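You operate a simulated robot arm through the tools that you are given. There is no shell and no other tool. Be economical: measure what you need, move in short steps, check, and stop when the job is done.

You are at the controls of a simulated two-armed robot. One attempt, no reset.

TASK
Top up the gearbox with gear oil to the green ring.
Fine: open the vent knob first, swing the filler lid aside, pour from the jug marked GEAR, put the jug back, then shut lid and vent. Set down upright: what you pick out.

The check looks at the end state, three seconds after you hand in, the way a careful person would. Anything else that was tipped, shoved, dropped, spilled or broken makes it a failure. Lids that push on must go on centred and level and be pressed home; caps that screw on are set level and turned clockwise until they are tight.

THE ROBOT
Two 6-joint arms with two-finger grippers on one trunk, on a base that drives. Base frame: it is fixed to the floor where the robot stands at the start and does not move with it; the origin is under the middle of the robot, x ahead of it, y to its left, z up. Units: m, degrees, N and s.
The left shoulder is at the start at [0.07, 0.148, 1.467], the right one opposite. With the tool pointing down near the work surface each hand reaches from about 0.1 to 0.3 m from the robot's upright axis, wherever it stands, measured 20 degrees to its own side. Places, roughly: gearbox filler lid [0.6, 0.2, 1]; gearbox sight glass [0.6, 0.1, 0.9]; gearbox vent knob [0.7, 0, 1]. Payload 2.45 kg a hand.
The tool frame of a hand sits at the grasp point between the pads (the TCP): z along the fingers, y along the line on which they close. The tips reach 0.03 m beyond it. Largest opening 0.106 m; the body of the gripper starts 0.079 m behind the TCP.
Orientation is told as [roll, pitch, yaw] about the base's x, y, z axes, in that order, counted from this pose: with the fingers straight down and closing along the base's y, the tool's x points along the base's -x, its y along +y and its z along -z.

THE INTERFACE
- The arms move only by the tool move_arm. It takes "left_targets", "right_targets" or both (then of equal length, played together; a hand with none holds still); each is a list of rows, each a list of 7 numbers: the shift along the tool's x, y, z in mm, then the turn, a rotation vector about the tool's x, y, z in degrees, then the opening in per cent of the stroke, from 0 (shut) to 100 (fully open). In form: [[dx, dy, dz, rx, ry, rz, jaw], ...]. A call has 1 to 8 rows; each row shifts and turns the commanded pose from where the row before left it, along the tool's axes as they then stand. Rows are played at 5 a second. More than 0.05 m and 8.6 degrees between two rows, or a gripper value outside its range, and nothing of the call is played. A pose out of reach is approached as far as the arm can. The call stops where the force on the tool passes 40 N (or 10 N more than at its start, if that is more) or the arm is blocked; 0.2 s more then pass. The fingers move at their own pace (about 0.072 m/s each) and stop on an object; they squeeze with about 30 N. The grip force told is the motor's: it shows also when the fingers shut on nothing. Time passes only in rows, and 0.2 s behind the last, so rows that do not move let the fingers close. It gives the time, the measured TCP pose, the force on the tool (base axes), the opening and the grip force at its end, in the units of the frame above (readings bear some noise), with the torque about the TCP (base axes, N m) and any sound that the robot's microphone picked up.
- Cameras (640 x 400 px; columns grow to the right, rows downward): "scene" is now at [0.1256, 0.0067, 1.6718]; the picture's right is [0.07, -1.00, 0.00], its down [-0.79, -0.05, -0.62] and it looks along [0.61, 0.04, -0.79] (base axes); focal length 265 px, centre (320, 200). "left" rides on the left gripper at [0.076, 0.002, -0.106] in its tool frame; the picture's right is [-0.02, 1.00, 0.00], its down [-0.78, -0.02, -0.62] and it looks along [-0.62, -0.01, 0.78] (tool axes); focal length 247 px, centre (320, 200). "right" rides on the right gripper at [0.076, -0.002, -0.106] in its tool frame; the picture's right is [0.02, 1.00, 0.00], its down [-0.78, 0.02, -0.62] and it looks along [-0.62, 0.01, 0.78] (tool axes); focal length 247 px, centre (320, 200). There is no depth. A picture from a camera that has moved, and an enlarged one, comes with that camera's place and axes in the base frame and with its lens.
- camera(camera): a new picture of that camera. It takes no simulated time.
- lift_body(by): slides the trunk up (or, below 0, down) by that many m; the arms and the scene camera ride with it, the base frame stays. It gives what a move gives, with no picture.
- roll_base(legs): drives the robot by 1 to 6 legs, each [ahead, left, turn to the left] in m, m and degrees, along the robot's own axes; the way and the turn of a leg run together, so that a leg with both is an arc; at most 1.5 m and 180 degrees a leg. The arms and the cameras ride along, it lands a little off, and it stops where it bumps. It gives what a move gives.
- head_to(pan, tilt): turns the head with the scene camera to pan (to the left, within 86 degrees either way) and tilt (down, from -29 to 69), counted from straight ahead of the robot. It gives what a move gives.
- close_up(camera, box): a new picture of the part [left, top, right, bottom] of that camera's present view, enlarged. It takes no simulated time.
- sign_off(): hands the job in; it is judged then, once.

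Work in short steps. Places have to be worked out from the pictures, the camera data and where the tool is seen: move nearer, look again, correct. Check each grasp and each placing, and mend what went wrong. You have 120 turns and 92 pictures in all, those below and enlarged ones among them. Open the grippers and draw the arms clear of the work before you hand the job in, unless the task says otherwise; then end with one line.

The tools are called by a JSON object that holds its "method" and its "body". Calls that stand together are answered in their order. move_arm: Moves the arms, as the interface text tells. Its arguments: {"type":"object","properties":{"left_targets":{"type":"array","items":{"type":"array","items":{"type":"number"}}},"right_targets":{"type":"array","items":{"type":"array","items":{"type":"number"}}}},"required":[]} The other tools are called the same way: lift_body (by) slides the trunk up or down; roll_base (legs) drives the base; head_to (pan, tilt) turns the head that bears the scene camera; camera (camera) takes a picture; close_up (camera, box) takes an enlarged picture of a part of a camera's view; sign_off () hands the job in.

At the start:

```text
clock: 0.0
left_ee_pos: [0.5866, 0.2191, 1.1488]
left_tool_rot: [0.0, 0.0, 0.1]
left_ft_force: [0.3, 0.5, -0.3]
left_wrist_torque: [0.01, -0.03, 0.0]
left_finger_gap: 0.1061
left_grip_force: 0.2
right_ee_pos: [0.4846, -0.2176, 0.9999]
right_tool_rot: [0.0, 0.0, 0.0]
right_ft_force: [-0.5, 0.1, -0.2]
right_wrist_torque: [0.0, 0.0, -0.01]
right_finger_gap: 0.1059
right_grip_force: 0.2
trunk travel left (down, up): [-0.94, 0.0]
robot x, y, heading: [0.0004, -0.0009, 0.1]
head pan, tilt: [3.9, 51.9]
```

scene: 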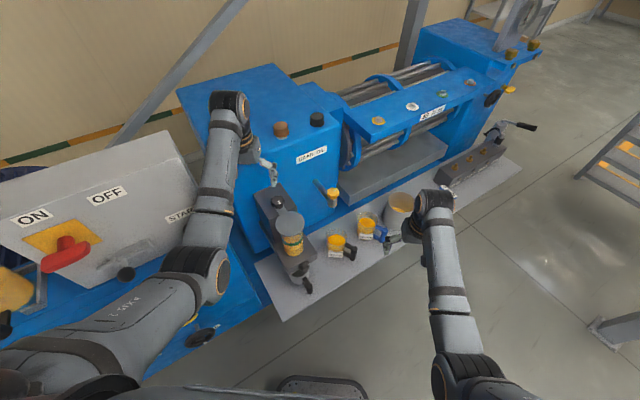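
right: 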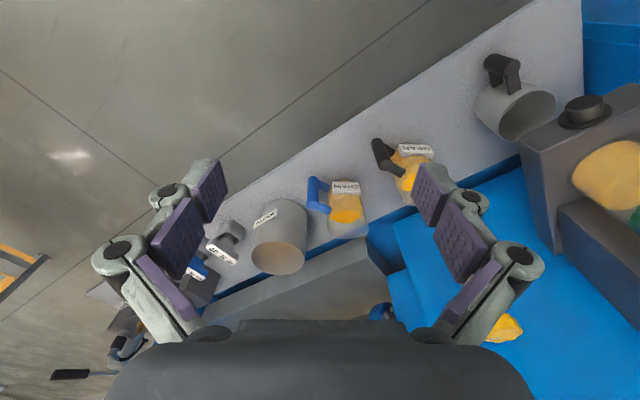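
left: 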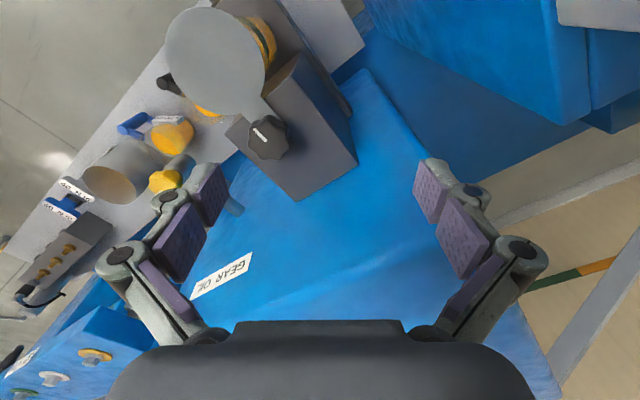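

I start by enlarging the work area in the scene view to identify the parts.

{"method": "close_up", "body": {"camera": "scene", "box": [230, 150, 430, 300]}}

{"method": "close_up", "body": {"camera": "right", "box": [180, 50, 640, 340]}}

{"method": "close_up", "body": {"camera": "left", "box": [30, 0, 380, 220]}}

```text
2.67 times, centred on (330, 225) of scene
camera zoom: at [0.1256, 0.0067, 1.6718], right [0.07, -1.0, 0.0], down [-0.79, -0.05, -0.62], along [0.61, 0.04, -0.79], focal length 706 px, centre (293, 133)
```

zoom: 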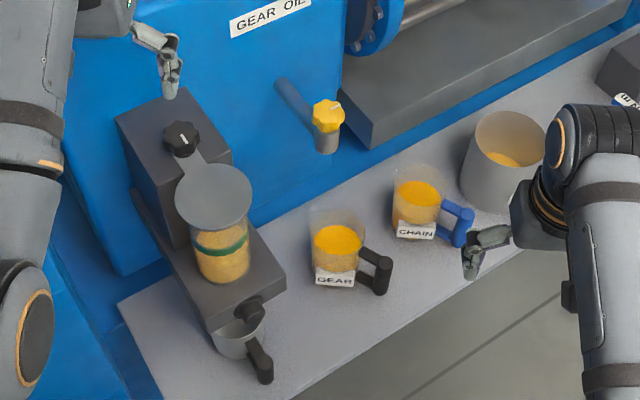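

```text
1.38 times, centred on (410, 195) of right
camera zoom: at [0.4082, -0.2178, 1.1045], right [-0.02, 1.0, 0.0], down [0.78, 0.02, 0.62], along [0.62, 0.01, -0.78], focal length 341 px, centre (196, 207)
```

zoom: 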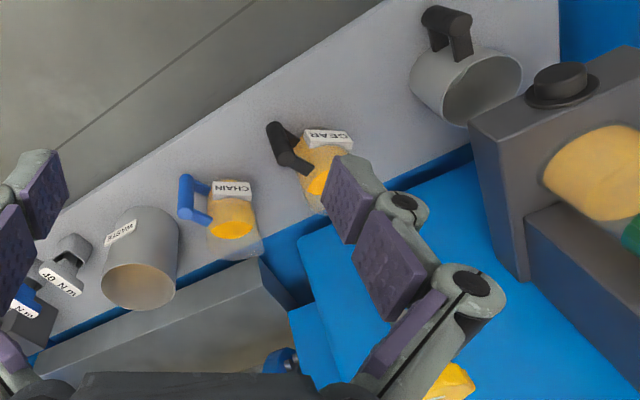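

```text
1.82 times, centred on (205, 110) of left
camera zoom: at [0.5094, 0.221, 1.2566], right [0.02, 1.0, 0.0], down [0.78, -0.02, 0.62], along [0.62, -0.01, -0.78], focal length 449 px, centre (529, 364)
```

zoom: 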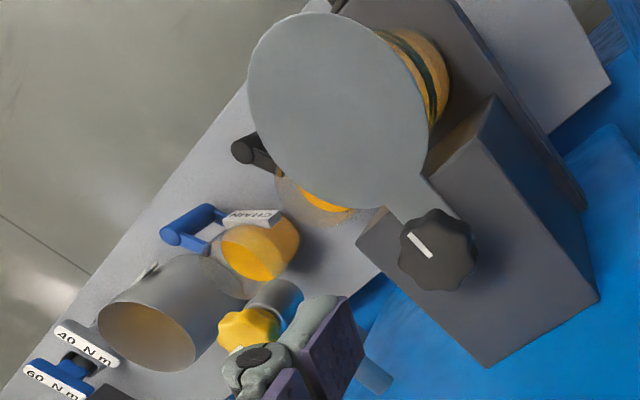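

The lid disc is near (0.549,0.125,1.0), its pivot knob near (0.613,0.168,1.02), and the yellow vent knob near (0.70,0.003,0.97). The GEAR jug is near (0.675,-0.03,0.69). I look down at the base's surroundings and close up on the sight glass.

{"method": "head_to", "body": {"pan": 0, "tilt": 69}}

{"method": "camera", "body": {"camera": "scene"}}

{"method": "close_up", "body": {"camera": "scene", "box": [240, 60, 440, 200]}}

```text
clock: 0.8
left_ee_pos: [0.5859, 0.2186, 1.1485]
left_tool_rot: [-0.1, 0.0, 0.0]
left_ft_force: [-0.1, -0.1, 0.7]
left_wrist_torque: [0.0, -0.02, 0.01]
left_finger_gap: 0.1061
left_grip_force: 0.0
right_ee_pos: [0.4845, -0.2175, 1.0001]
right_tool_rot: [0.0, 0.0, 0.0]
right_ft_force: [0.2, -0.1, 0.7]
right_wrist_torque: [-0.03, 0.02, 0.02]
right_finger_gap: 0.1058
right_grip_force: 0.0
trunk travel left (down, up): [-0.94, 0.0]
robot x, y, heading: [0.0015, 0.0006, 0.1]
head pan, tilt: [0.0, 68.8]
```

```text
85 pictures are left
camera scene: at [0.1066, 0.0016, 1.6525], right [0.0, -1.0, 0.0], down [-0.93, 0.0, -0.36], along [0.36, 0.0, -0.93], focal length 265 px, centre (320, 200)
```

scene: 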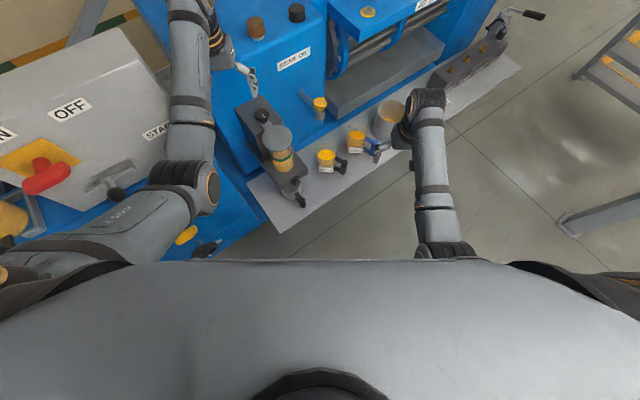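

```text
2.86 times, centred on (340, 130) of scene
camera zoom: at [0.1066, 0.0016, 1.6525], right [0.0, -1.0, 0.0], down [-0.93, 0.0, -0.36], along [0.36, 0.0, -0.93], focal length 756 px, centre (263, 400)
```

zoom: 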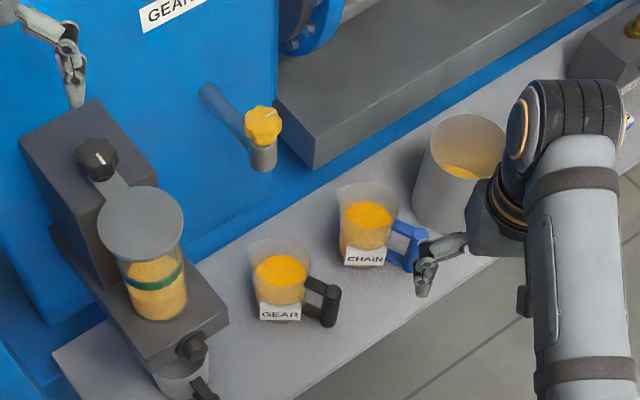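

The machine's front edge runs obliquely, with its normal about 36° left of ahead, so I'll stand square to it. First I raise and draw back both hands.

{"method": "move_arm", "body": {"left_targets": [[40, 0, -20, 0, 0, 0, 100], [40, 0, -20, 0, 0, 0, 100], [40, 0, -10, 0, 0, 0, 100], [30, 0, 0, 0, 0, 0, 100]], "right_targets": [[10, 0, -45, 0, 0, 0, 100], [10, 0, -45, 0, 0, 0, 100], [10, 0, -45, 0, 0, 0, 100], [20, 0, -40, 0, 0, 0, 100]]}}

{"method": "roll_base", "body": {"legs": [[0, -0.23, 0], [0, 0, 36]]}}

{"method": "head_to", "body": {"pan": 0, "tilt": 55}}

{"method": "camera", "body": {"camera": "scene"}}

```text
clock: 1.8
left_ee_pos: [0.5127, 0.2191, 1.0983]
left_tool_rot: [-0.1, -0.4, 0.1]
left_ft_force: [0.2, -0.2, 0.4]
left_wrist_torque: [0.03, -0.05, 0.01]
left_finger_gap: 0.1062
left_grip_force: 0.2
left hand out of reach, approached as far as the arm can: row 1, 2, 3, 4
right_ee_pos: [0.4627, -0.2155, 1.0777]
right_tool_rot: [0.0, -0.2, 0.1]
right_ft_force: [0.4, 0.0, 0.4]
right_wrist_torque: [-0.02, -0.01, 0.01]
right_finger_gap: 0.1063
right_grip_force: 0.1
right hand out of reach, approached as far as the arm can: row 2, 3, 4
trunk travel left (down, up): [-0.94, 0.0]
robot x, y, heading: [-0.0002, 0.0006, -0.0]
head pan, tilt: [0.0, 68.8]
```

```text
clock: 5.3
left_ee_pos: [0.2865, 0.2417, 1.0976]
left_tool_rot: [0.0, -0.2, 36.3]
left_ft_force: [-0.2, -0.7, 1.1]
left_wrist_torque: [-0.01, 0.01, 0.0]
left_finger_gap: 0.106
left_grip_force: 0.1
right_ee_pos: [0.5037, -0.137, 1.077]
right_tool_rot: [0.0, -0.2, 36.2]
right_ft_force: [-0.4, 0.3, -0.3]
right_wrist_torque: [0.02, -0.01, -0.01]
right_finger_gap: 0.1061
right_grip_force: 0.1
trunk travel left (down, up): [-0.94, 0.0]
robot x, y, heading: [-0.0002, -0.2407, 36.0]
head pan, tilt: [0.0, 68.8]
```

```text
clock: 6.0
left_ee_pos: [0.2849, 0.2426, 1.0976]
left_tool_rot: [0.0, -0.3, 36.3]
left_ft_force: [-0.4, -0.7, 0.0]
left_wrist_torque: [0.0, 0.02, 0.0]
left_finger_gap: 0.106
left_grip_force: 0.0
right_ee_pos: [0.5029, -0.1363, 1.0764]
right_tool_rot: [0.0, -0.1, 36.1]
right_ft_force: [0.3, 1.7, -0.6]
right_wrist_torque: [-0.01, -0.01, 0.0]
right_finger_gap: 0.1061
right_grip_force: 0.1
trunk travel left (down, up): [-0.94, 0.0]
robot x, y, heading: [0.0011, -0.2389, 35.9]
head pan, tilt: [0.0, 55.0]
```

```text
83 pictures are left
camera scene: at [0.0986, -0.164, 1.6678], right [0.59, -0.81, 0.0], down [-0.66, -0.48, -0.57], along [0.46, 0.34, -0.82], focal length 265 px, centre (320, 200)
```

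scene: 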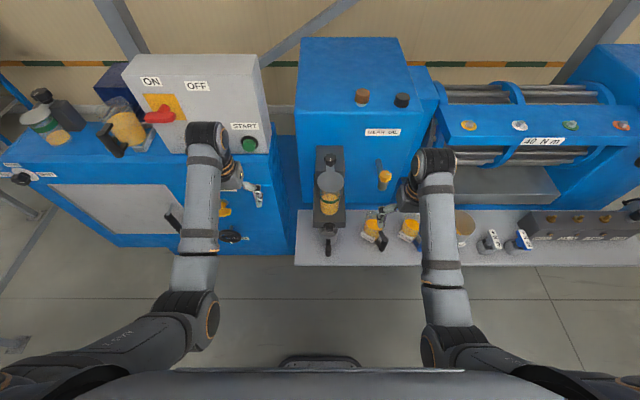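

I'm square to the machine now. I drive right 0.16 and ahead 0.13.

{"method": "roll_base", "body": {"legs": [[0, -0.16, 0], [0.13, 0, 0]]}}

{"method": "camera", "body": {"camera": "scene"}}

{"method": "camera", "body": {"camera": "left"}}

{"method": "camera", "body": {"camera": "right"}}

```text
clock: 8.3
left_ee_pos: [0.4814, 0.1902, 1.0982]
left_tool_rot: [-0.1, -0.5, 36.7]
left_ft_force: [-0.5, -0.7, -0.8]
left_wrist_torque: [0.01, -0.01, -0.02]
left_finger_gap: 0.106
left_grip_force: 0.1
right_ee_pos: [0.7009, -0.189, 1.0773]
right_tool_rot: [0.0, -0.2, 36.5]
right_ft_force: [-0.3, -0.5, 1.0]
right_wrist_torque: [-0.01, -0.02, 0.02]
right_finger_gap: 0.1059
right_grip_force: 0.1
trunk travel left (down, up): [-0.94, 0.0]
robot x, y, heading: [0.1964, -0.2892, 36.4]
head pan, tilt: [0.0, 55.0]
```

```text
82 pictures are left
camera scene: at [0.2959, -0.2189, 1.6681], right [0.59, -0.8, 0.0], down [-0.66, -0.49, -0.57], along [0.46, 0.34, -0.82], focal length 265 px, centre (320, 200)
```

scene: 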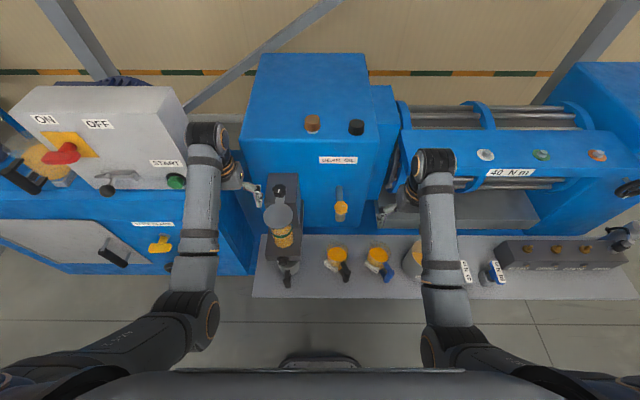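

```text
81 pictures are left
camera left: at [0.4183, 0.1456, 1.2055], right [-0.58, 0.82, 0.0], down [0.64, 0.45, 0.63], along [0.51, 0.36, -0.78], focal length 247 px, centre (320, 200)
```

left: 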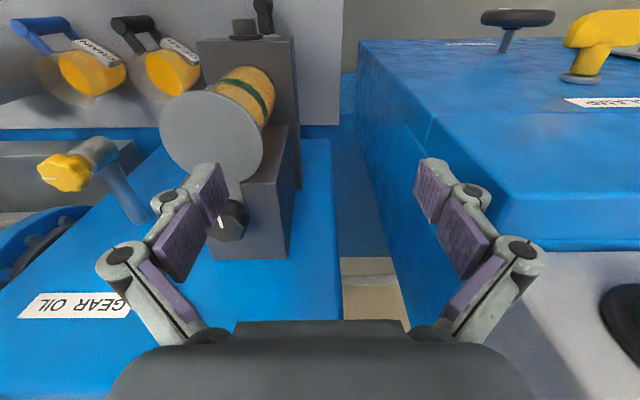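

```text
80 pictures are left
camera right: at [0.639, -0.235, 1.1814], right [-0.61, 0.79, 0.0], down [0.62, 0.48, 0.62], along [0.49, 0.38, -0.78], focal length 247 px, centre (320, 200)
```

right: 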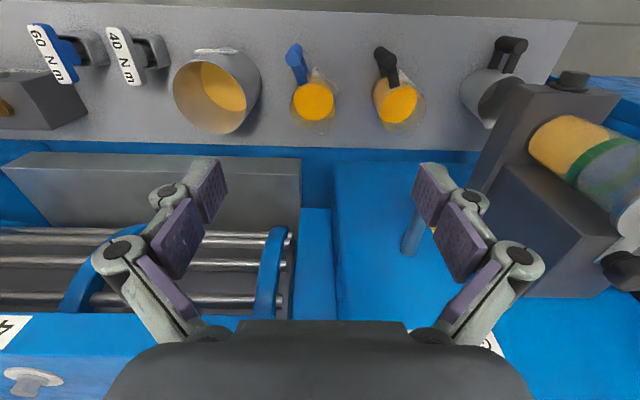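

The glass shows amber up to near the green ring. I enlarge it.

{"method": "close_up", "body": {"camera": "right", "box": [480, 60, 640, 260]}}

{"method": "close_up", "body": {"camera": "scene", "box": [220, 160, 400, 300]}}

```text
2.00 times, centred on (560, 160) of right
camera zoom: at [0.639, -0.235, 1.1814], right [-0.61, 0.79, 0.0], down [0.62, 0.48, 0.62], along [0.49, 0.38, -0.78], focal length 494 px, centre (-160, 280)
```

zoom: 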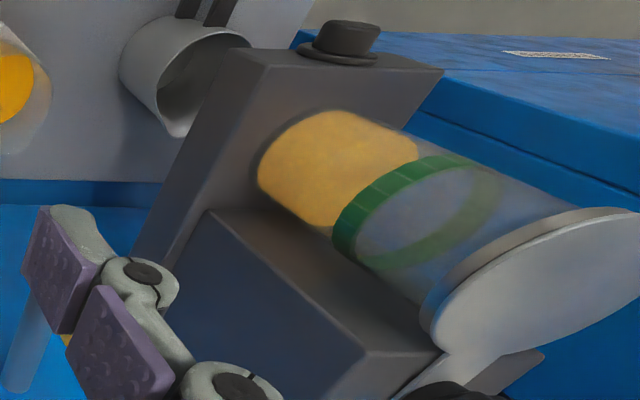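

```text
2.86 times, centred on (310, 230) of scene
camera zoom: at [0.2959, -0.2189, 1.6681], right [0.59, -0.8, 0.0], down [-0.66, -0.49, -0.57], along [0.46, 0.34, -0.82], focal length 756 px, centre (349, 114)
```

zoom: 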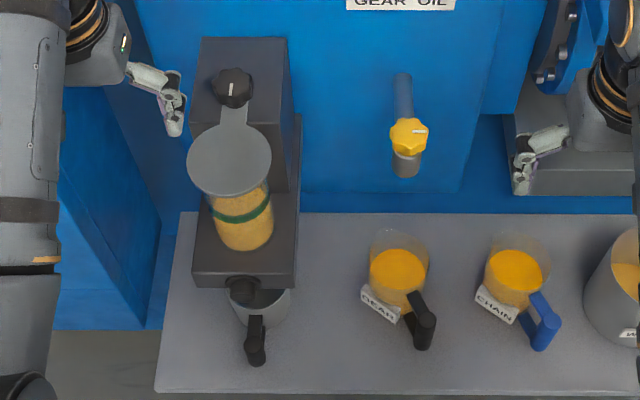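

The oil stands just under the green ring, so only a small top-up is needed. The vent knob top is at about (0.699,-0.002,0.978), and I bring the right hand above it.

{"method": "move_arm", "body": {"right_targets": [[-27, 38, 0, 0, 0, 0, 100], [-27, 38, 0, 0, 0, 0, 100], [-27, 38, 0, 0, 0, 0, 100], [-27, 38, 0, 0, 0, 0, 100]]}}

{"method": "camera", "body": {"camera": "right"}}

```text
clock: 9.3
left_ee_pos: [0.483, 0.1939, 1.0967]
left_tool_rot: [-0.1, -0.2, 36.7]
left_ft_force: [0.5, 0.0, -0.8]
left_wrist_torque: [-0.04, 0.0, 0.02]
left_finger_gap: 0.1062
left_grip_force: 0.2
right_ee_pos: [0.7129, -0.0159, 1.0684]
right_tool_rot: [-1.9, 0.1, 35.2]
right_ft_force: [-0.1, 0.0, 0.2]
right_wrist_torque: [-0.02, -0.05, 0.02]
right_finger_gap: 0.1058
right_grip_force: 0.2
trunk travel left (down, up): [-0.94, 0.0]
robot x, y, heading: [0.1999, -0.2857, 36.3]
head pan, tilt: [0.0, 55.0]
```

```text
77 pictures are left
camera right: at [0.6492, -0.0569, 1.1738], right [-0.59, 0.8, -0.03], down [0.62, 0.48, 0.62], along [0.51, 0.35, -0.78], focal length 247 px, centre (320, 200)
```

right: 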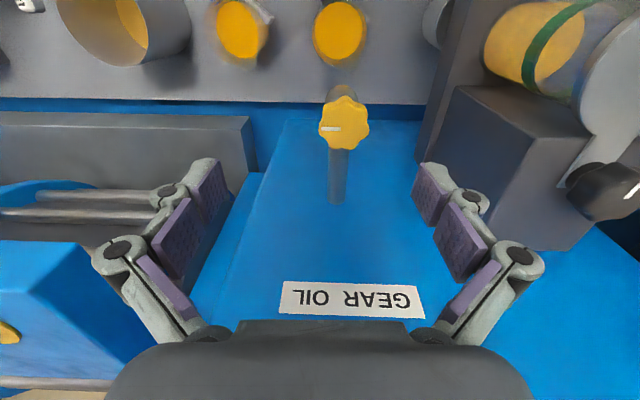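

The knob is confirmed at (0.700,-0.002). I centre the open hand and go down part of the way, then look.

{"method": "move_arm", "body": {"right_targets": [[2, 19, 0, 0, 0, 0, 100], [0, 0, 25, 0, 0, 0, 100], [0, 0, 25, 0, 0, 0, 100], [0, 0, 0, 0, 0, 0, 80]]}}

{"method": "camera", "body": {"camera": "right"}}

```text
clock: 10.6
left_ee_pos: [0.4823, 0.1918, 1.0987]
left_tool_rot: [0.0, -0.1, 36.6]
left_ft_force: [-0.1, 0.0, -0.3]
left_wrist_torque: [0.0, 0.0, -0.02]
left_finger_gap: 0.1061
left_grip_force: 0.0
right_ee_pos: [0.7093, -0.0067, 1.024]
right_tool_rot: [-2.3, -0.6, 34.7]
right_ft_force: [0.0, -0.4, 0.7]
right_wrist_torque: [0.02, -0.01, 0.0]
right_finger_gap: 0.0846
right_grip_force: 0.1
trunk travel left (down, up): [-0.94, 0.0]
robot x, y, heading: [0.1997, -0.2885, 36.6]
head pan, tilt: [0.0, 55.0]
stopped in row 4 (right hand): the arm was blocked; the commanded pose is now the measured one
```

```text
76 pictures are left
camera right: at [0.6445, -0.0481, 1.1281], right [-0.59, 0.81, -0.04], down [0.61, 0.48, 0.63], along [0.53, 0.34, -0.78], focal length 247 px, centre (320, 200)
```

right: 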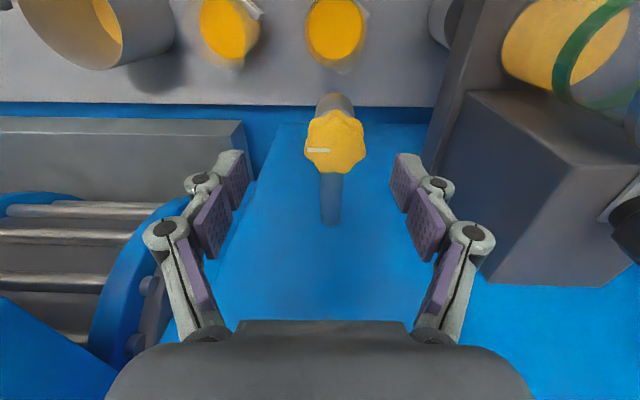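

The right arm reports blocked without force. I look at the arm configuration.

{"method": "camera", "body": {"camera": "scene"}}

```text
75 pictures are left
camera scene: at [0.2981, -0.2156, 1.6678], right [0.59, -0.8, 0.0], down [-0.66, -0.49, -0.57], along [0.46, 0.34, -0.82], focal length 265 px, centre (320, 200)
```

scene: 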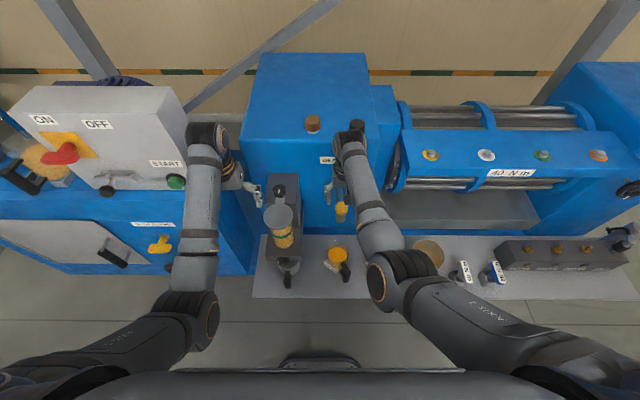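

The right wrist may be touching the gearbox face. I turn the left hand to the right so its camera can see the right wrist.

{"method": "move_arm", "body": {"left_targets": [[0, 0, 0, 0, 0, 8, 100], [0, 0, 0, 0, 0, 8, 100], [0, 0, 0, 0, 0, 8, 100], [0, 0, 0, 0, 0, 8, 100], [0, 0, 0, 0, 0, 8, 100], [0, 0, 0, 0, 0, 8, 100], [0, 0, 0, 0, 0, 8, 100]]}}

{"method": "camera", "body": {"camera": "left"}}

```text
clock: 12.2
left_ee_pos: [0.4837, 0.1929, 1.0968]
left_tool_rot: [0.2, -0.2, -19.6]
left_ft_force: [-0.3, -0.5, 0.0]
left_wrist_torque: [0.0, -0.01, -0.03]
left_finger_gap: 0.1058
left_grip_force: 0.0
right_ee_pos: [0.7079, -0.0072, 1.0244]
right_tool_rot: [-2.3, -0.5, 34.9]
right_ft_force: [-0.3, 0.7, 0.2]
right_wrist_torque: [0.0, 0.02, 0.01]
right_finger_gap: 0.0849
right_grip_force: 0.1
trunk travel left (down, up): [-0.94, 0.0]
robot x, y, heading: [0.1989, -0.2922, 36.6]
head pan, tilt: [0.0, 55.0]
```

```text
74 pictures are left
camera left: at [0.4111, 0.2197, 1.204], right [0.36, 0.93, 0.0], down [0.73, -0.28, 0.62], along [0.58, -0.22, -0.78], focal length 247 px, centre (320, 200)
```

left: 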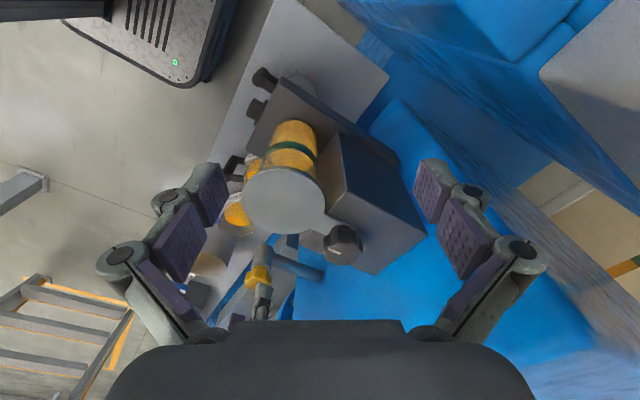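

{"method": "close_up", "body": {"camera": "scene", "box": [290, 90, 430, 220]}}

```text
3.08 times, centred on (360, 155) of scene
camera zoom: at [0.2978, -0.2158, 1.6679], right [0.59, -0.8, 0.0], down [-0.66, -0.49, -0.57], along [0.46, 0.34, -0.82], focal length 815 px, centre (197, 338)
```

zoom: 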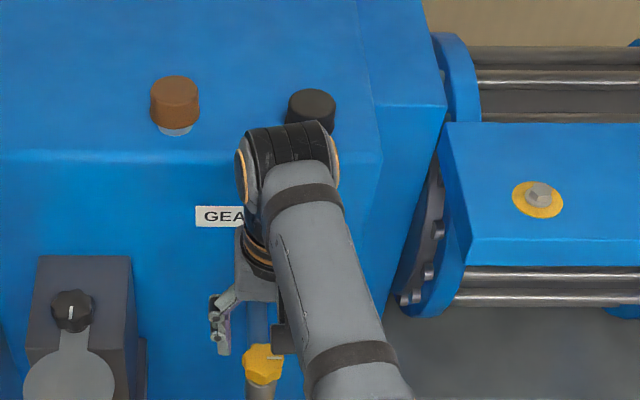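

The natural workspace is about 20° to each hand's own side, so the right hand is awkward here. I'll withdraw it and use the left hand for everything, driving right as needed.

{"method": "move_arm", "body": {"right_targets": [[0, 0, -25, 0, 0, 0, 100], [0, 0, -25, 0, 0, 0, 100], [27, -40, 0, 0, 0, 0, 100], [27, -40, 0, 0, 0, 0, 100], [27, -40, 0, 0, 0, 0, 100], [27, -40, 0, 0, 0, 0, 100]], "left_targets": [[0, 0, 0, 0, 0, -8, 100], [0, 0, 0, 0, 0, -8, 100], [0, 0, 0, 0, 0, -8, 100], [0, 0, 0, 0, 0, -8, 100], [0, 0, 0, 0, 0, -8, 100], [-30, 0, -30, 0, 0, -8, 100]]}}

{"method": "move_arm", "body": {"left_targets": [[-30, 0, -30, 0, 0, -8, 100], [0, 0, 0, 0, 0, 0, 100]]}}

```text
clock: 13.6
left_ee_pos: [0.5171, 0.2034, 1.1193]
left_tool_rot: [0.1, -0.2, 28.7]
left_ft_force: [0.1, -0.4, 0.1]
left_wrist_torque: [0.02, 0.02, -0.01]
left_finger_gap: 0.106
left_grip_force: 0.1
left hand out of reach, approached as far as the arm can: row 6
right_ee_pos: [0.7108, -0.1971, 1.0773]
right_tool_rot: [-1.9, -0.4, 35.1]
right_ft_force: [1.4, 0.0, 0.0]
right_wrist_torque: [0.01, 0.05, 0.01]
right_finger_gap: 0.1056
right_grip_force: 0.0
trunk travel left (down, up): [-0.94, 0.0]
robot x, y, heading: [0.195, -0.2892, 36.7]
head pan, tilt: [0.0, 55.0]
```

```text
clock: 14.2
left_ee_pos: [0.5462, 0.2223, 1.1468]
left_tool_rot: [0.1, -0.3, 36.6]
left_ft_force: [0.4, 1.1, -0.4]
left_wrist_torque: [0.01, 0.03, 0.0]
left_finger_gap: 0.1058
left_grip_force: 0.0
right_ee_pos: [0.7099, -0.1966, 1.0777]
right_tool_rot: [-2.0, -0.4, 35.0]
right_ft_force: [0.1, 0.1, -0.2]
right_wrist_torque: [-0.02, 0.02, 0.0]
right_finger_gap: 0.106
right_grip_force: 0.1
trunk travel left (down, up): [-0.94, 0.0]
robot x, y, heading: [0.1998, -0.2908, 36.5]
head pan, tilt: [0.0, 55.0]
```

The left hand is now high at t≈0.145 along the machine, and the vent is at t≈0.413. I drive right 0.27 so the left hand comes over the vent.

{"method": "roll_base", "body": {"legs": [[0, -0.27, 0]]}}

{"method": "camera", "body": {"camera": "left"}}

{"method": "camera", "body": {"camera": "scene"}}

```text
clock: 16.1
left_ee_pos: [0.7055, 0.0051, 1.1459]
left_tool_rot: [-0.1, -0.3, 36.5]
left_ft_force: [0.2, 0.2, -0.5]
left_wrist_torque: [-0.01, -0.02, -0.01]
left_finger_gap: 0.1059
left_grip_force: 0.1
right_ee_pos: [0.8696, -0.4142, 1.0788]
right_tool_rot: [-2.1, -0.5, 34.9]
right_ft_force: [-0.9, 0.3, 0.9]
right_wrist_torque: [-0.04, -0.05, 0.01]
right_finger_gap: 0.1061
right_grip_force: 0.1
trunk travel left (down, up): [-0.94, 0.0]
robot x, y, heading: [0.3585, -0.5061, 36.5]
head pan, tilt: [0.0, 55.0]
```

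```text
72 pictures are left
camera left: at [0.6416, -0.0387, 1.2528], right [-0.58, 0.82, 0.0], down [0.64, 0.45, 0.63], along [0.51, 0.36, -0.78], focal length 247 px, centre (320, 200)
```

left: 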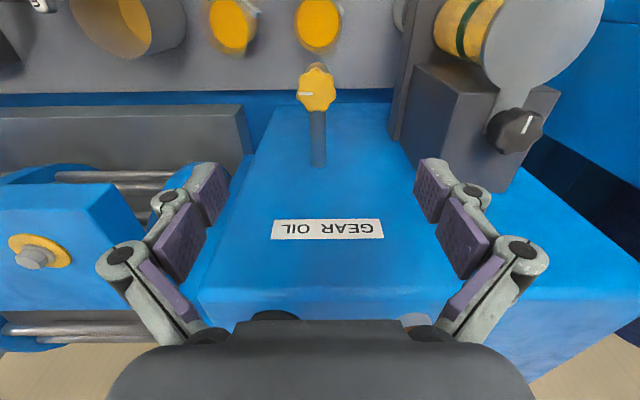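

```text
71 pictures are left
camera scene: at [0.4568, -0.4313, 1.6679], right [0.59, -0.81, 0.0], down [-0.66, -0.49, -0.57], along [0.46, 0.34, -0.82], focal length 265 px, centre (320, 200)
```

scene: 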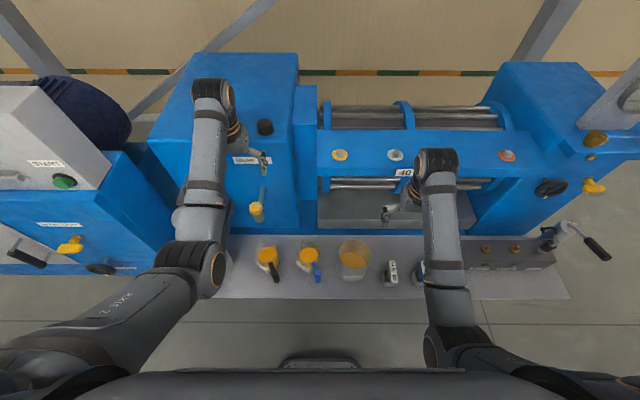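

The knob is confirmed at (0.7007,-0.0018). I correct sideways and descend most of the way with the jaws partly closed.

{"method": "move_arm", "body": {"left_targets": [[8, -3, 0, 0, 0, 0, 80], [0, 0, 30, 0, 0, 0, 75], [0, 0, 30, 0, 0, 0, 75], [0, 0, 30, 0, 0, 0, 75], [0, 0, 20, 0, 0, 0, 75], [0, 0, 0, 0, 0, 0, 75]]}}

{"method": "camera", "body": {"camera": "left"}}

{"method": "close_up", "body": {"camera": "scene", "box": [140, 60, 340, 260]}}

```text
clock: 17.5
left_ee_pos: [0.7077, -0.0023, 1.032]
left_tool_rot: [0.1, -0.3, 36.5]
left_ft_force: [0.2, 0.5, -0.2]
left_wrist_torque: [0.02, -0.03, -0.03]
left_finger_gap: 0.0799
left_grip_force: 0.1
left hand out of reach, approached as far as the arm can: row 1
right_ee_pos: [0.8696, -0.4139, 1.0789]
right_tool_rot: [-2.1, -0.4, 35.0]
right_ft_force: [-0.2, -0.7, -0.1]
right_wrist_torque: [0.0, -0.02, 0.01]
right_finger_gap: 0.1059
right_grip_force: 0.0
trunk travel left (down, up): [-0.94, 0.0]
robot x, y, heading: [0.3635, -0.5058, 36.5]
head pan, tilt: [0.0, 55.0]
```

```text
70 pictures are left
camera left: at [0.6436, -0.0467, 1.138], right [-0.58, 0.82, 0.0], down [0.64, 0.45, 0.63], along [0.51, 0.36, -0.78], focal length 247 px, centre (320, 200)
```

left: 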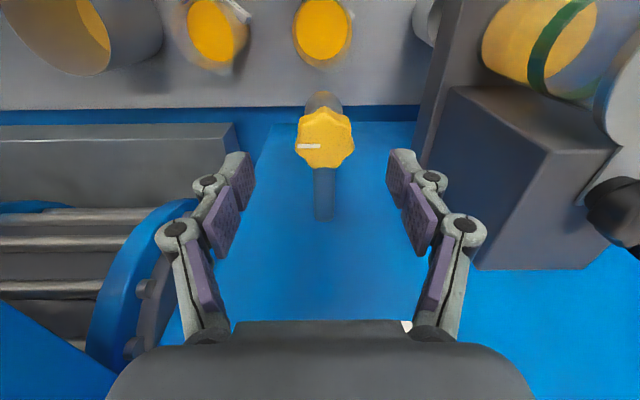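

```text
2.00 times, centred on (240, 160) of scene
camera zoom: at [0.4586, -0.4338, 1.6679], right [0.59, -0.81, 0.0], down [-0.66, -0.49, -0.57], along [0.46, 0.34, -0.82], focal length 530 px, centre (480, 280)
```

zoom: 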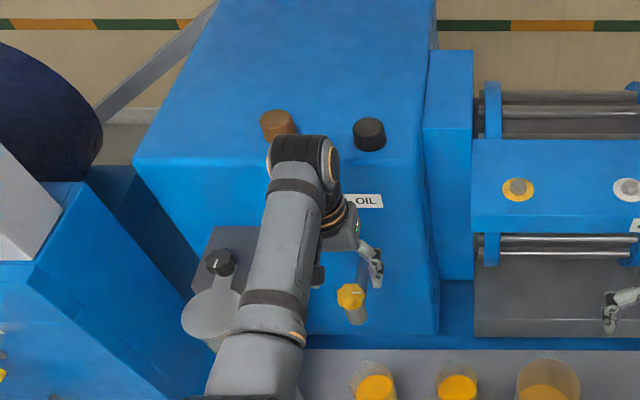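

All free so far. I centre by 5 and 4 mm, descend to z≈0.97 and close on the knob.

{"method": "move_arm", "body": {"left_targets": [[5, 4, 0, 0, 0, 0, 75], [0, 0, 25, 0, 0, 0, 75], [0, 0, 20, 0, 0, 0, 75], [0, 0, 17, 0, 0, 0, 75], [0, 0, 0, 0, 0, 0, 75]]}}

{"method": "camera", "body": {"camera": "left"}}

```text
clock: 18.7
left_ee_pos: [0.6991, -0.0007, 0.9707]
left_tool_rot: [0.1, -0.2, 36.5]
left_ft_force: [0.1, -0.1, 0.4]
left_wrist_torque: [0.0, 0.01, -0.05]
left_finger_gap: 0.0796
left_grip_force: 0.0
right_ee_pos: [0.8696, -0.415, 1.0789]
right_tool_rot: [-2.0, -0.6, 34.8]
right_ft_force: [0.4, 0.9, 0.1]
right_wrist_torque: [-0.02, -0.03, 0.02]
right_finger_gap: 0.1061
right_grip_force: 0.2
trunk travel left (down, up): [-0.94, 0.0]
robot x, y, heading: [0.3587, -0.5077, 36.4]
head pan, tilt: [0.0, 55.0]
```

```text
68 pictures are left
camera left: at [0.6361, -0.0449, 1.0762], right [-0.58, 0.82, 0.0], down [0.64, 0.45, 0.63], along [0.51, 0.36, -0.78], focal length 247 px, centre (320, 200)
```

left: 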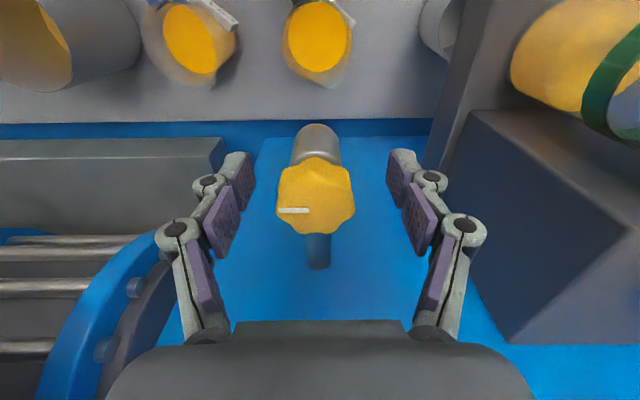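

The knob sits between the pads. I close on it.

{"method": "move_arm", "body": {"left_targets": [[0, 0, 0, 0, 0, 0, 30], [0, 0, 0, 0, 0, 0, 10], [0, 0, 0, 0, 0, 0, 10], [0, 0, 0, 0, 0, 0, 10]]}}

```text
clock: 19.7
left_ee_pos: [0.7018, -0.0029, 0.9689]
left_tool_rot: [-0.1, -0.3, 36.4]
left_ft_force: [5.3, -7.5, -1.0]
left_wrist_torque: [-0.16, -0.32, -0.1]
left_finger_gap: 0.04
left_grip_force: 45.5
right_ee_pos: [0.8704, -0.4155, 1.0769]
right_tool_rot: [-1.9, -0.5, 34.9]
right_ft_force: [1.1, 0.4, 0.1]
right_wrist_torque: [0.01, -0.02, 0.02]
right_finger_gap: 0.1061
right_grip_force: 0.1
trunk travel left (down, up): [-0.94, 0.0]
robot x, y, heading: [0.358, -0.5038, 36.2]
head pan, tilt: [0.0, 55.0]
```

Gripped at a 40 mm gap. I ease off the side load and turn counterclockwise (negative about tool z).

{"method": "move_arm", "body": {"left_targets": [[0, -2, 0, 0, 0, 0, 10], [0, 0, 0, 0, 0, -8, 10], [0, 0, 0, 0, 0, -8, 10], [0, 0, 0, 0, 0, -8, 10], [0, 0, 0, 0, 0, -8, 10], [0, 0, 0, 0, 0, -8, 10], [0, 0, 0, 0, 0, 0, 10]]}}

{"method": "camera", "body": {"camera": "left"}}

```text
clock: 21.3
left_ee_pos: [0.704, -0.0051, 0.9693]
left_tool_rot: [0.1, -0.2, 76.5]
left_ft_force: [15.1, -14.2, -6.1]
left_wrist_torque: [0.41, -0.07, -0.11]
left_finger_gap: 0.0401
left_grip_force: 45.4
right_ee_pos: [0.8728, -0.4163, 1.077]
right_tool_rot: [-1.8, -0.4, 34.9]
right_ft_force: [-0.9, 0.2, 0.5]
right_wrist_torque: [-0.02, -0.01, 0.05]
right_finger_gap: 0.1061
right_grip_force: 0.1
trunk travel left (down, up): [-0.94, 0.0]
robot x, y, heading: [0.3598, -0.5067, 36.0]
head pan, tilt: [0.0, 55.0]
```

```text
67 pictures are left
camera left: at [0.6842, -0.0791, 1.0769], right [-0.97, 0.25, 0.0], down [0.2, 0.76, 0.62], along [0.16, 0.6, -0.78], focal length 247 px, centre (320, 200)
```

left: 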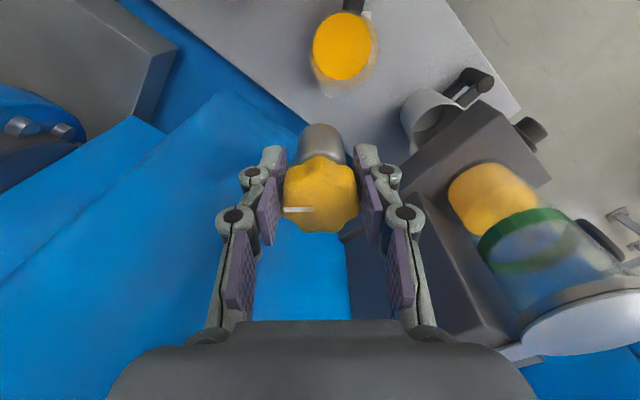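

The knob turns with the hand. I relieve the side load (the centre seems about 4 mm further right) and keep turning.

{"method": "move_arm", "body": {"left_targets": [[3, -5, 0, 0, 0, 0, 10], [0, 0, 0, 0, 0, -8, 10], [0, 0, 0, 0, 0, -8, 10], [0, 0, 0, 0, 0, -8, 10], [0, 0, 0, 0, 0, -8, 10], [0, 0, 0, 0, 0, -8, 10], [0, 0, 0, 0, 0, -8, 10], [0, 0, 0, 0, 0, 0, 10]]}}

{"method": "camera", "body": {"camera": "left"}}

```text
clock: 23.1
left_ee_pos: [0.7099, -0.0029, 0.9706]
left_tool_rot: [-0.3, -0.1, 124.5]
left_ft_force: [21.2, 9.7, 5.8]
left_wrist_torque: [0.55, 0.69, -0.12]
left_finger_gap: 0.0401
left_grip_force: 45.2
right_ee_pos: [0.8734, -0.4128, 1.0775]
right_tool_rot: [-1.9, -0.2, 34.9]
right_ft_force: [0.4, 0.5, 0.5]
right_wrist_torque: [0.02, 0.01, 0.01]
right_finger_gap: 0.106
right_grip_force: 0.1
trunk travel left (down, up): [-0.94, 0.0]
robot x, y, heading: [0.3606, -0.5073, 36.5]
head pan, tilt: [0.0, 55.0]
```

```text
66 pictures are left
camera left: at [0.75, -0.0684, 1.077], right [-0.84, -0.55, -0.01], down [-0.43, 0.65, 0.62], along [-0.34, 0.52, -0.78], focal length 247 px, centre (320, 200)
```

left: 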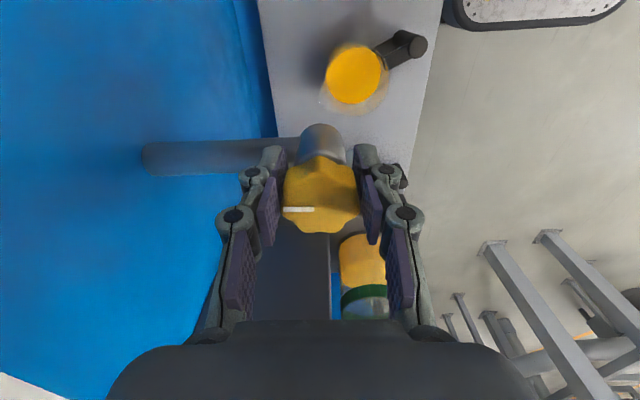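

It has turned about 88° with only light friction torque. I open the jaws to release the side load and look at the knob.

{"method": "move_arm", "body": {"left_targets": [[0, 0, 0, 0, 0, 0, 70], [0, 0, 0, 0, 0, 0, 70], [0, 0, 0, 0, 0, 0, 70]]}}

{"method": "camera", "body": {"camera": "left"}}

```text
clock: 23.9
left_ee_pos: [0.7044, -0.006, 0.9699]
left_tool_rot: [-0.2, 0.0, 124.5]
left_ft_force: [0.1, -0.5, 0.7]
left_wrist_torque: [-0.01, 0.02, 0.02]
left_finger_gap: 0.0742
left_grip_force: 0.0
right_ee_pos: [0.8693, -0.4134, 1.0786]
right_tool_rot: [-2.0, -0.6, 34.9]
right_ft_force: [-0.3, -0.2, -0.2]
right_wrist_torque: [-0.06, -0.03, -0.01]
right_finger_gap: 0.1059
right_grip_force: 0.1
trunk travel left (down, up): [-0.94, 0.0]
robot x, y, heading: [0.3569, -0.5074, 36.5]
head pan, tilt: [0.0, 55.0]
```

```text
65 pictures are left
camera left: at [0.7454, -0.0702, 1.0769], right [-0.84, -0.55, 0.0], down [-0.43, 0.65, 0.62], along [-0.34, 0.52, -0.78], focal length 247 px, centre (320, 200)
```

left: 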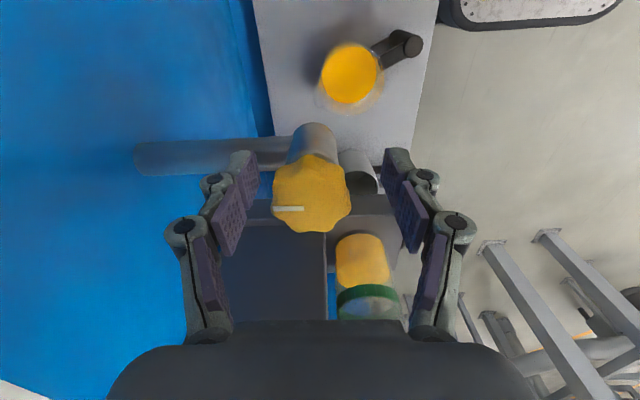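

The mark now points to the gearbox (+n), a quarter turn open. I regrip, 3 mm better centred, and turn 24° more to feel whether there is a stop.

{"method": "move_arm", "body": {"left_targets": [[0, -4, 0, 0, 0, 0, 70], [0, 0, 0, 0, 0, 0, 10], [0, 0, 0, 0, 0, 0, 10], [0, 0, 0, 0, 0, 0, 10], [0, 0, 0, 0, 0, -8, 10], [0, 0, 0, 0, 0, -8, 10], [0, 0, 0, 0, 0, -8, 10], [0, 0, 0, 0, 0, 0, 10]]}}

```text
clock: 25.7
left_ee_pos: [0.7101, -0.0031, 0.9705]
left_tool_rot: [-0.2, 0.1, 148.6]
left_ft_force: [11.2, 6.2, -0.3]
left_wrist_torque: [0.02, -0.18, -0.34]
left_finger_gap: 0.0399
left_grip_force: 45.1
right_ee_pos: [0.8712, -0.4129, 1.0776]
right_tool_rot: [-1.9, -0.4, 34.9]
right_ft_force: [0.1, 0.3, 1.0]
right_wrist_torque: [0.03, -0.01, -0.02]
right_finger_gap: 0.1061
right_grip_force: 0.1
trunk travel left (down, up): [-0.94, 0.0]
robot x, y, heading: [0.3631, -0.5085, 36.1]
head pan, tilt: [0.0, 55.0]
```

{"method": "move_arm", "body": {"left_targets": [[0, 0, 0, 0, 0, 0, 75], [0, 0, 0, 0, 0, 0, 75], [0, 0, 0, 0, 0, 0, 75]]}}

{"method": "close_up", "body": {"camera": "left", "box": [180, 80, 480, 280]}}

```text
clock: 26.5
left_ee_pos: [0.7078, -0.0048, 0.9706]
left_tool_rot: [-0.2, 0.1, 148.5]
left_ft_force: [0.5, 0.0, 0.2]
left_wrist_torque: [0.0, -0.02, -0.01]
left_finger_gap: 0.0794
left_grip_force: 0.1
right_ee_pos: [0.8704, -0.4143, 1.0782]
right_tool_rot: [-2.0, -0.5, 34.8]
right_ft_force: [-0.2, -0.1, -0.7]
right_wrist_torque: [0.0, 0.0, 0.01]
right_finger_gap: 0.1059
right_grip_force: 0.1
trunk travel left (down, up): [-0.94, 0.0]
robot x, y, heading: [0.3605, -0.5098, 36.3]
head pan, tilt: [0.0, 55.0]
```

```text
2.00 times, centred on (330, 180) of left
camera zoom: at [0.7709, -0.0453, 1.0776], right [-0.54, -0.84, 0.0], down [-0.66, 0.42, 0.62], along [-0.52, 0.34, -0.78], focal length 494 px, centre (300, 240)
```

zoom: 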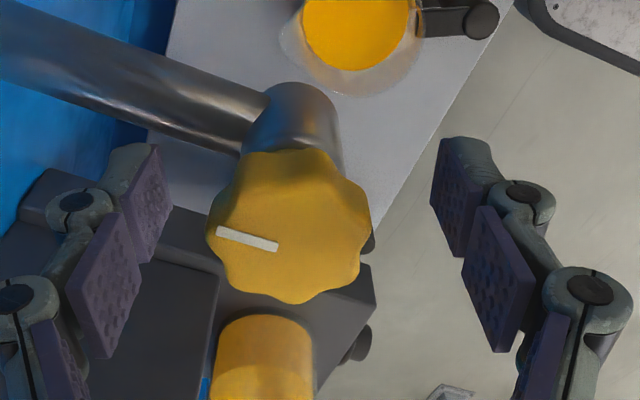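

The mark stayed at +n, so the vent hits its stop after a quarter turn and is fully open. I lift clear and turn the hand back.

{"method": "move_arm", "body": {"left_targets": [[0, 0, -30, 0, 0, 0, 100], [0, 0, -30, 0, 0, 0, 100], [0, 0, -30, 0, 0, 8, 100], [0, 0, -30, 0, 0, 8, 100], [0, 0, -20, 0, 0, 8, 100], [0, 0, 0, 0, 0, 8, 100], [0, 0, 0, 0, 0, 8, 100], [0, 0, 0, 0, 0, 8, 100]]}}

{"method": "move_arm", "body": {"left_targets": [[0, 0, 0, 0, 0, 8, 100], [0, 0, 0, 0, 0, 8, 100], [0, 0, 0, 0, 0, 8, 100], [0, 0, 0, 0, 0, 8, 100], [0, 0, 0, 0, 0, 8, 100], [0, 0, 0, 0, 0, 8, 100], [0, 0, 0, 0, 0, 8, 100], [0, 0, 0, 0, 0, 8, 100]]}}

{"method": "roll_base", "body": {"legs": [[0, 0.185, 0]]}}

{"method": "camera", "body": {"camera": "left"}}

```text
clock: 28.3
left_ee_pos: [0.7062, -0.0051, 1.1102]
left_tool_rot: [-0.2, -0.1, 100.3]
left_ft_force: [0.2, 0.4, -0.7]
left_wrist_torque: [0.0, 0.02, 0.0]
left_finger_gap: 0.1061
left_grip_force: 0.0
right_ee_pos: [0.8703, -0.4125, 1.0773]
right_tool_rot: [-2.0, -0.4, 34.9]
right_ft_force: [-0.6, -0.2, -0.2]
right_wrist_torque: [0.03, 0.0, -0.02]
right_finger_gap: 0.1061
right_grip_force: 0.0
trunk travel left (down, up): [-0.94, 0.0]
robot x, y, heading: [0.3601, -0.5074, 36.3]
head pan, tilt: [0.0, 55.0]
```

```text
clock: 30.1
left_ee_pos: [0.7079, -0.0045, 1.1099]
left_tool_rot: [0.0, -0.3, 36.3]
left_ft_force: [0.0, 0.3, -0.1]
left_wrist_torque: [0.0, 0.02, -0.06]
left_finger_gap: 0.1058
left_grip_force: 0.1
right_ee_pos: [0.8694, -0.4141, 1.0775]
right_tool_rot: [-2.1, -0.5, 34.8]
right_ft_force: [0.0, -0.2, -0.1]
right_wrist_torque: [0.01, 0.01, 0.02]
right_finger_gap: 0.1059
right_grip_force: 0.1
trunk travel left (down, up): [-0.94, 0.0]
robot x, y, heading: [0.364, -0.5092, 36.5]
head pan, tilt: [0.0, 55.0]
```

```text
clock: 31.6
left_ee_pos: [0.5979, 0.1459, 1.1115]
left_tool_rot: [0.0, -0.2, 36.4]
left_ft_force: [1.2, -1.2, -0.2]
left_wrist_torque: [0.03, 0.01, -0.04]
left_finger_gap: 0.106
left_grip_force: 0.1
right_ee_pos: [0.7595, -0.2649, 1.0789]
right_tool_rot: [-1.9, -0.5, 35.0]
right_ft_force: [-0.1, 0.5, -0.1]
right_wrist_torque: [0.0, 0.0, 0.03]
right_finger_gap: 0.1061
right_grip_force: 0.0
trunk travel left (down, up): [-0.94, 0.0]
robot x, y, heading: [0.2472, -0.3549, 36.3]
head pan, tilt: [0.0, 55.0]
```

```text
63 pictures are left
camera left: at [0.5342, 0.1007, 1.2174], right [-0.58, 0.82, 0.0], down [0.64, 0.45, 0.63], along [0.51, 0.36, -0.78], focal length 247 px, centre (320, 200)
```

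left: 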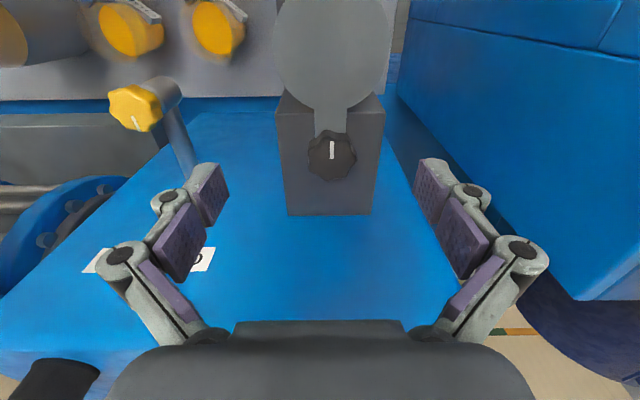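

The pivot knob is near (0.612,0.169). I move over it and go down part of the way, then check the height visually.

{"method": "move_arm", "body": {"left_targets": [[-25, 10, 0, 0, 0, 0, 75], [0, 0, 25, 0, 0, 0, 70], [0, 0, 25, 0, 0, 0, 70], [0, 0, 0, 0, 0, 0, 70]]}}

{"method": "camera", "body": {"camera": "left"}}

{"method": "close_up", "body": {"camera": "scene", "box": [160, 80, 360, 240]}}

```text
clock: 32.6
left_ee_pos: [0.6111, 0.1712, 1.0597]
left_tool_rot: [-0.1, -0.3, 36.5]
left_ft_force: [0.1, -0.1, -0.2]
left_wrist_torque: [0.01, 0.02, 0.03]
left_finger_gap: 0.0742
left_grip_force: 0.0
right_ee_pos: [0.7575, -0.262, 1.0778]
right_tool_rot: [-2.1, -0.5, 34.9]
right_ft_force: [0.1, 0.0, -0.1]
right_wrist_torque: [-0.01, 0.01, -0.02]
right_finger_gap: 0.106
right_grip_force: 0.1
trunk travel left (down, up): [-0.94, 0.0]
robot x, y, heading: [0.2468, -0.3559, 36.3]
head pan, tilt: [0.0, 55.0]
```

```text
62 pictures are left
camera left: at [0.5476, 0.1261, 1.1658], right [-0.58, 0.82, 0.0], down [0.64, 0.45, 0.63], along [0.51, 0.36, -0.78], focal length 247 px, centre (320, 200)
```

left: 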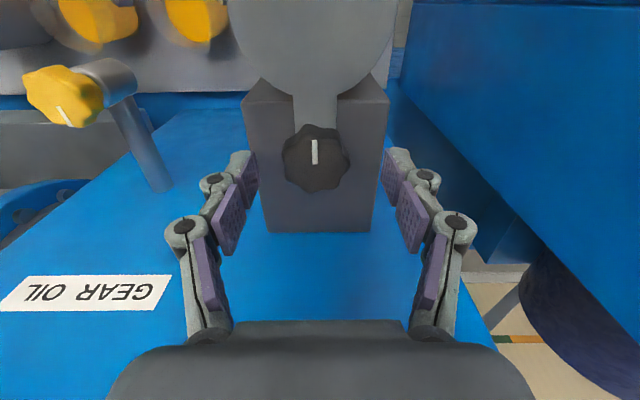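

```text
2.50 times, centred on (260, 160) of scene
camera zoom: at [0.3465, -0.2806, 1.6678], right [0.59, -0.81, 0.0], down [-0.66, -0.49, -0.57], along [0.46, 0.34, -0.82], focal length 662 px, centre (470, 300)
```

zoom: 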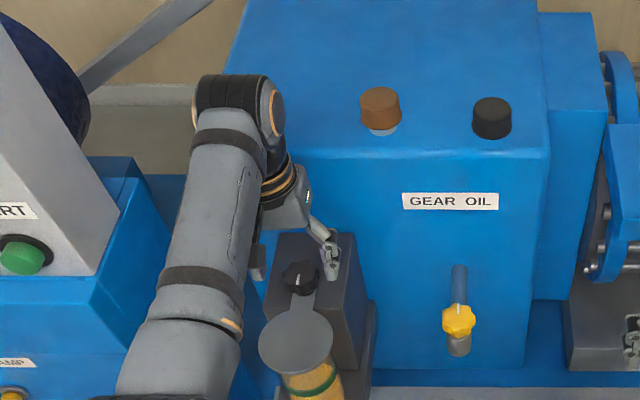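

Clear of the box here. The knob top is about 1.033 and the block top about 1.012. I lower 13 mm so the tips stay just above the block, and close.

{"method": "move_arm", "body": {"left_targets": [[4, -3, 7, 0, 0, 0, 70], [0, 0, 6, 0, 0, 0, 60], [0, 0, 0, 0, 0, 0, 10], [0, 0, 0, 0, 0, 0, 10], [0, 0, 0, 0, 0, 0, 10]]}}

{"method": "camera", "body": {"camera": "left"}}

```text
clock: 33.8
left_ee_pos: [0.6086, 0.1637, 1.0469]
left_tool_rot: [-0.1, -0.3, 36.4]
left_ft_force: [0.9, 0.1, -0.6]
left_wrist_torque: [0.02, -0.01, -0.01]
left_finger_gap: 0.0413
left_grip_force: 45.0
right_ee_pos: [0.7591, -0.262, 1.0785]
right_tool_rot: [-2.0, -0.4, 34.9]
right_ft_force: [0.0, -0.5, 0.0]
right_wrist_torque: [0.01, 0.0, -0.01]
right_finger_gap: 0.106
right_grip_force: 0.0
trunk travel left (down, up): [-0.94, 0.0]
robot x, y, heading: [0.2482, -0.3592, 36.6]
head pan, tilt: [0.0, 55.0]
```

```text
60 pictures are left
camera left: at [0.5451, 0.1206, 1.1532], right [-0.58, 0.82, 0.0], down [0.64, 0.45, 0.63], along [0.51, 0.36, -0.78], focal length 247 px, centre (320, 200)
```

left: 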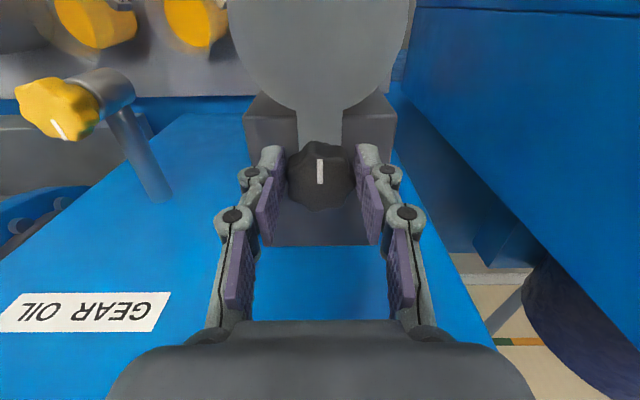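

Gripped cleanly with no side load. I turn clockwise to swing the lid to the left.

{"method": "move_arm", "body": {"left_targets": [[0, 0, 0, 0, 0, 8, 10], [0, 0, 0, 0, 0, 8, 10], [0, 0, 0, 0, 0, 8, 10], [0, 0, 0, 0, 0, 0, 10]]}}

{"method": "camera", "body": {"camera": "left"}}

```text
clock: 34.8
left_ee_pos: [0.6078, 0.1671, 1.0469]
left_tool_rot: [0.1, -0.2, 12.4]
left_ft_force: [-3.8, 5.3, -1.2]
left_wrist_torque: [0.24, 0.3, 0.29]
left_finger_gap: 0.0407
left_grip_force: 45.0
right_ee_pos: [0.7569, -0.2615, 1.0786]
right_tool_rot: [-2.2, -0.4, 34.9]
right_ft_force: [-0.3, 0.3, 0.8]
right_wrist_torque: [0.03, -0.01, -0.01]
right_finger_gap: 0.1058
right_grip_force: 0.1
trunk travel left (down, up): [-0.94, 0.0]
robot x, y, heading: [0.2485, -0.3549, 36.5]
head pan, tilt: [0.0, 55.0]
```

```text
59 pictures are left
camera left: at [0.5323, 0.1528, 1.1533], right [-0.19, 0.98, 0.0], down [0.77, 0.15, 0.63], along [0.61, 0.12, -0.78], focal length 247 px, centre (320, 200)
```

left: 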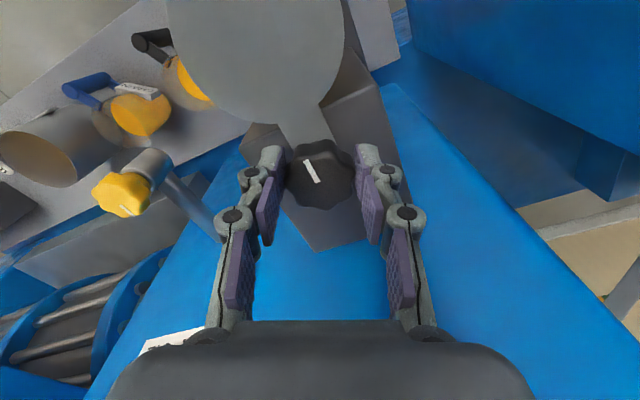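

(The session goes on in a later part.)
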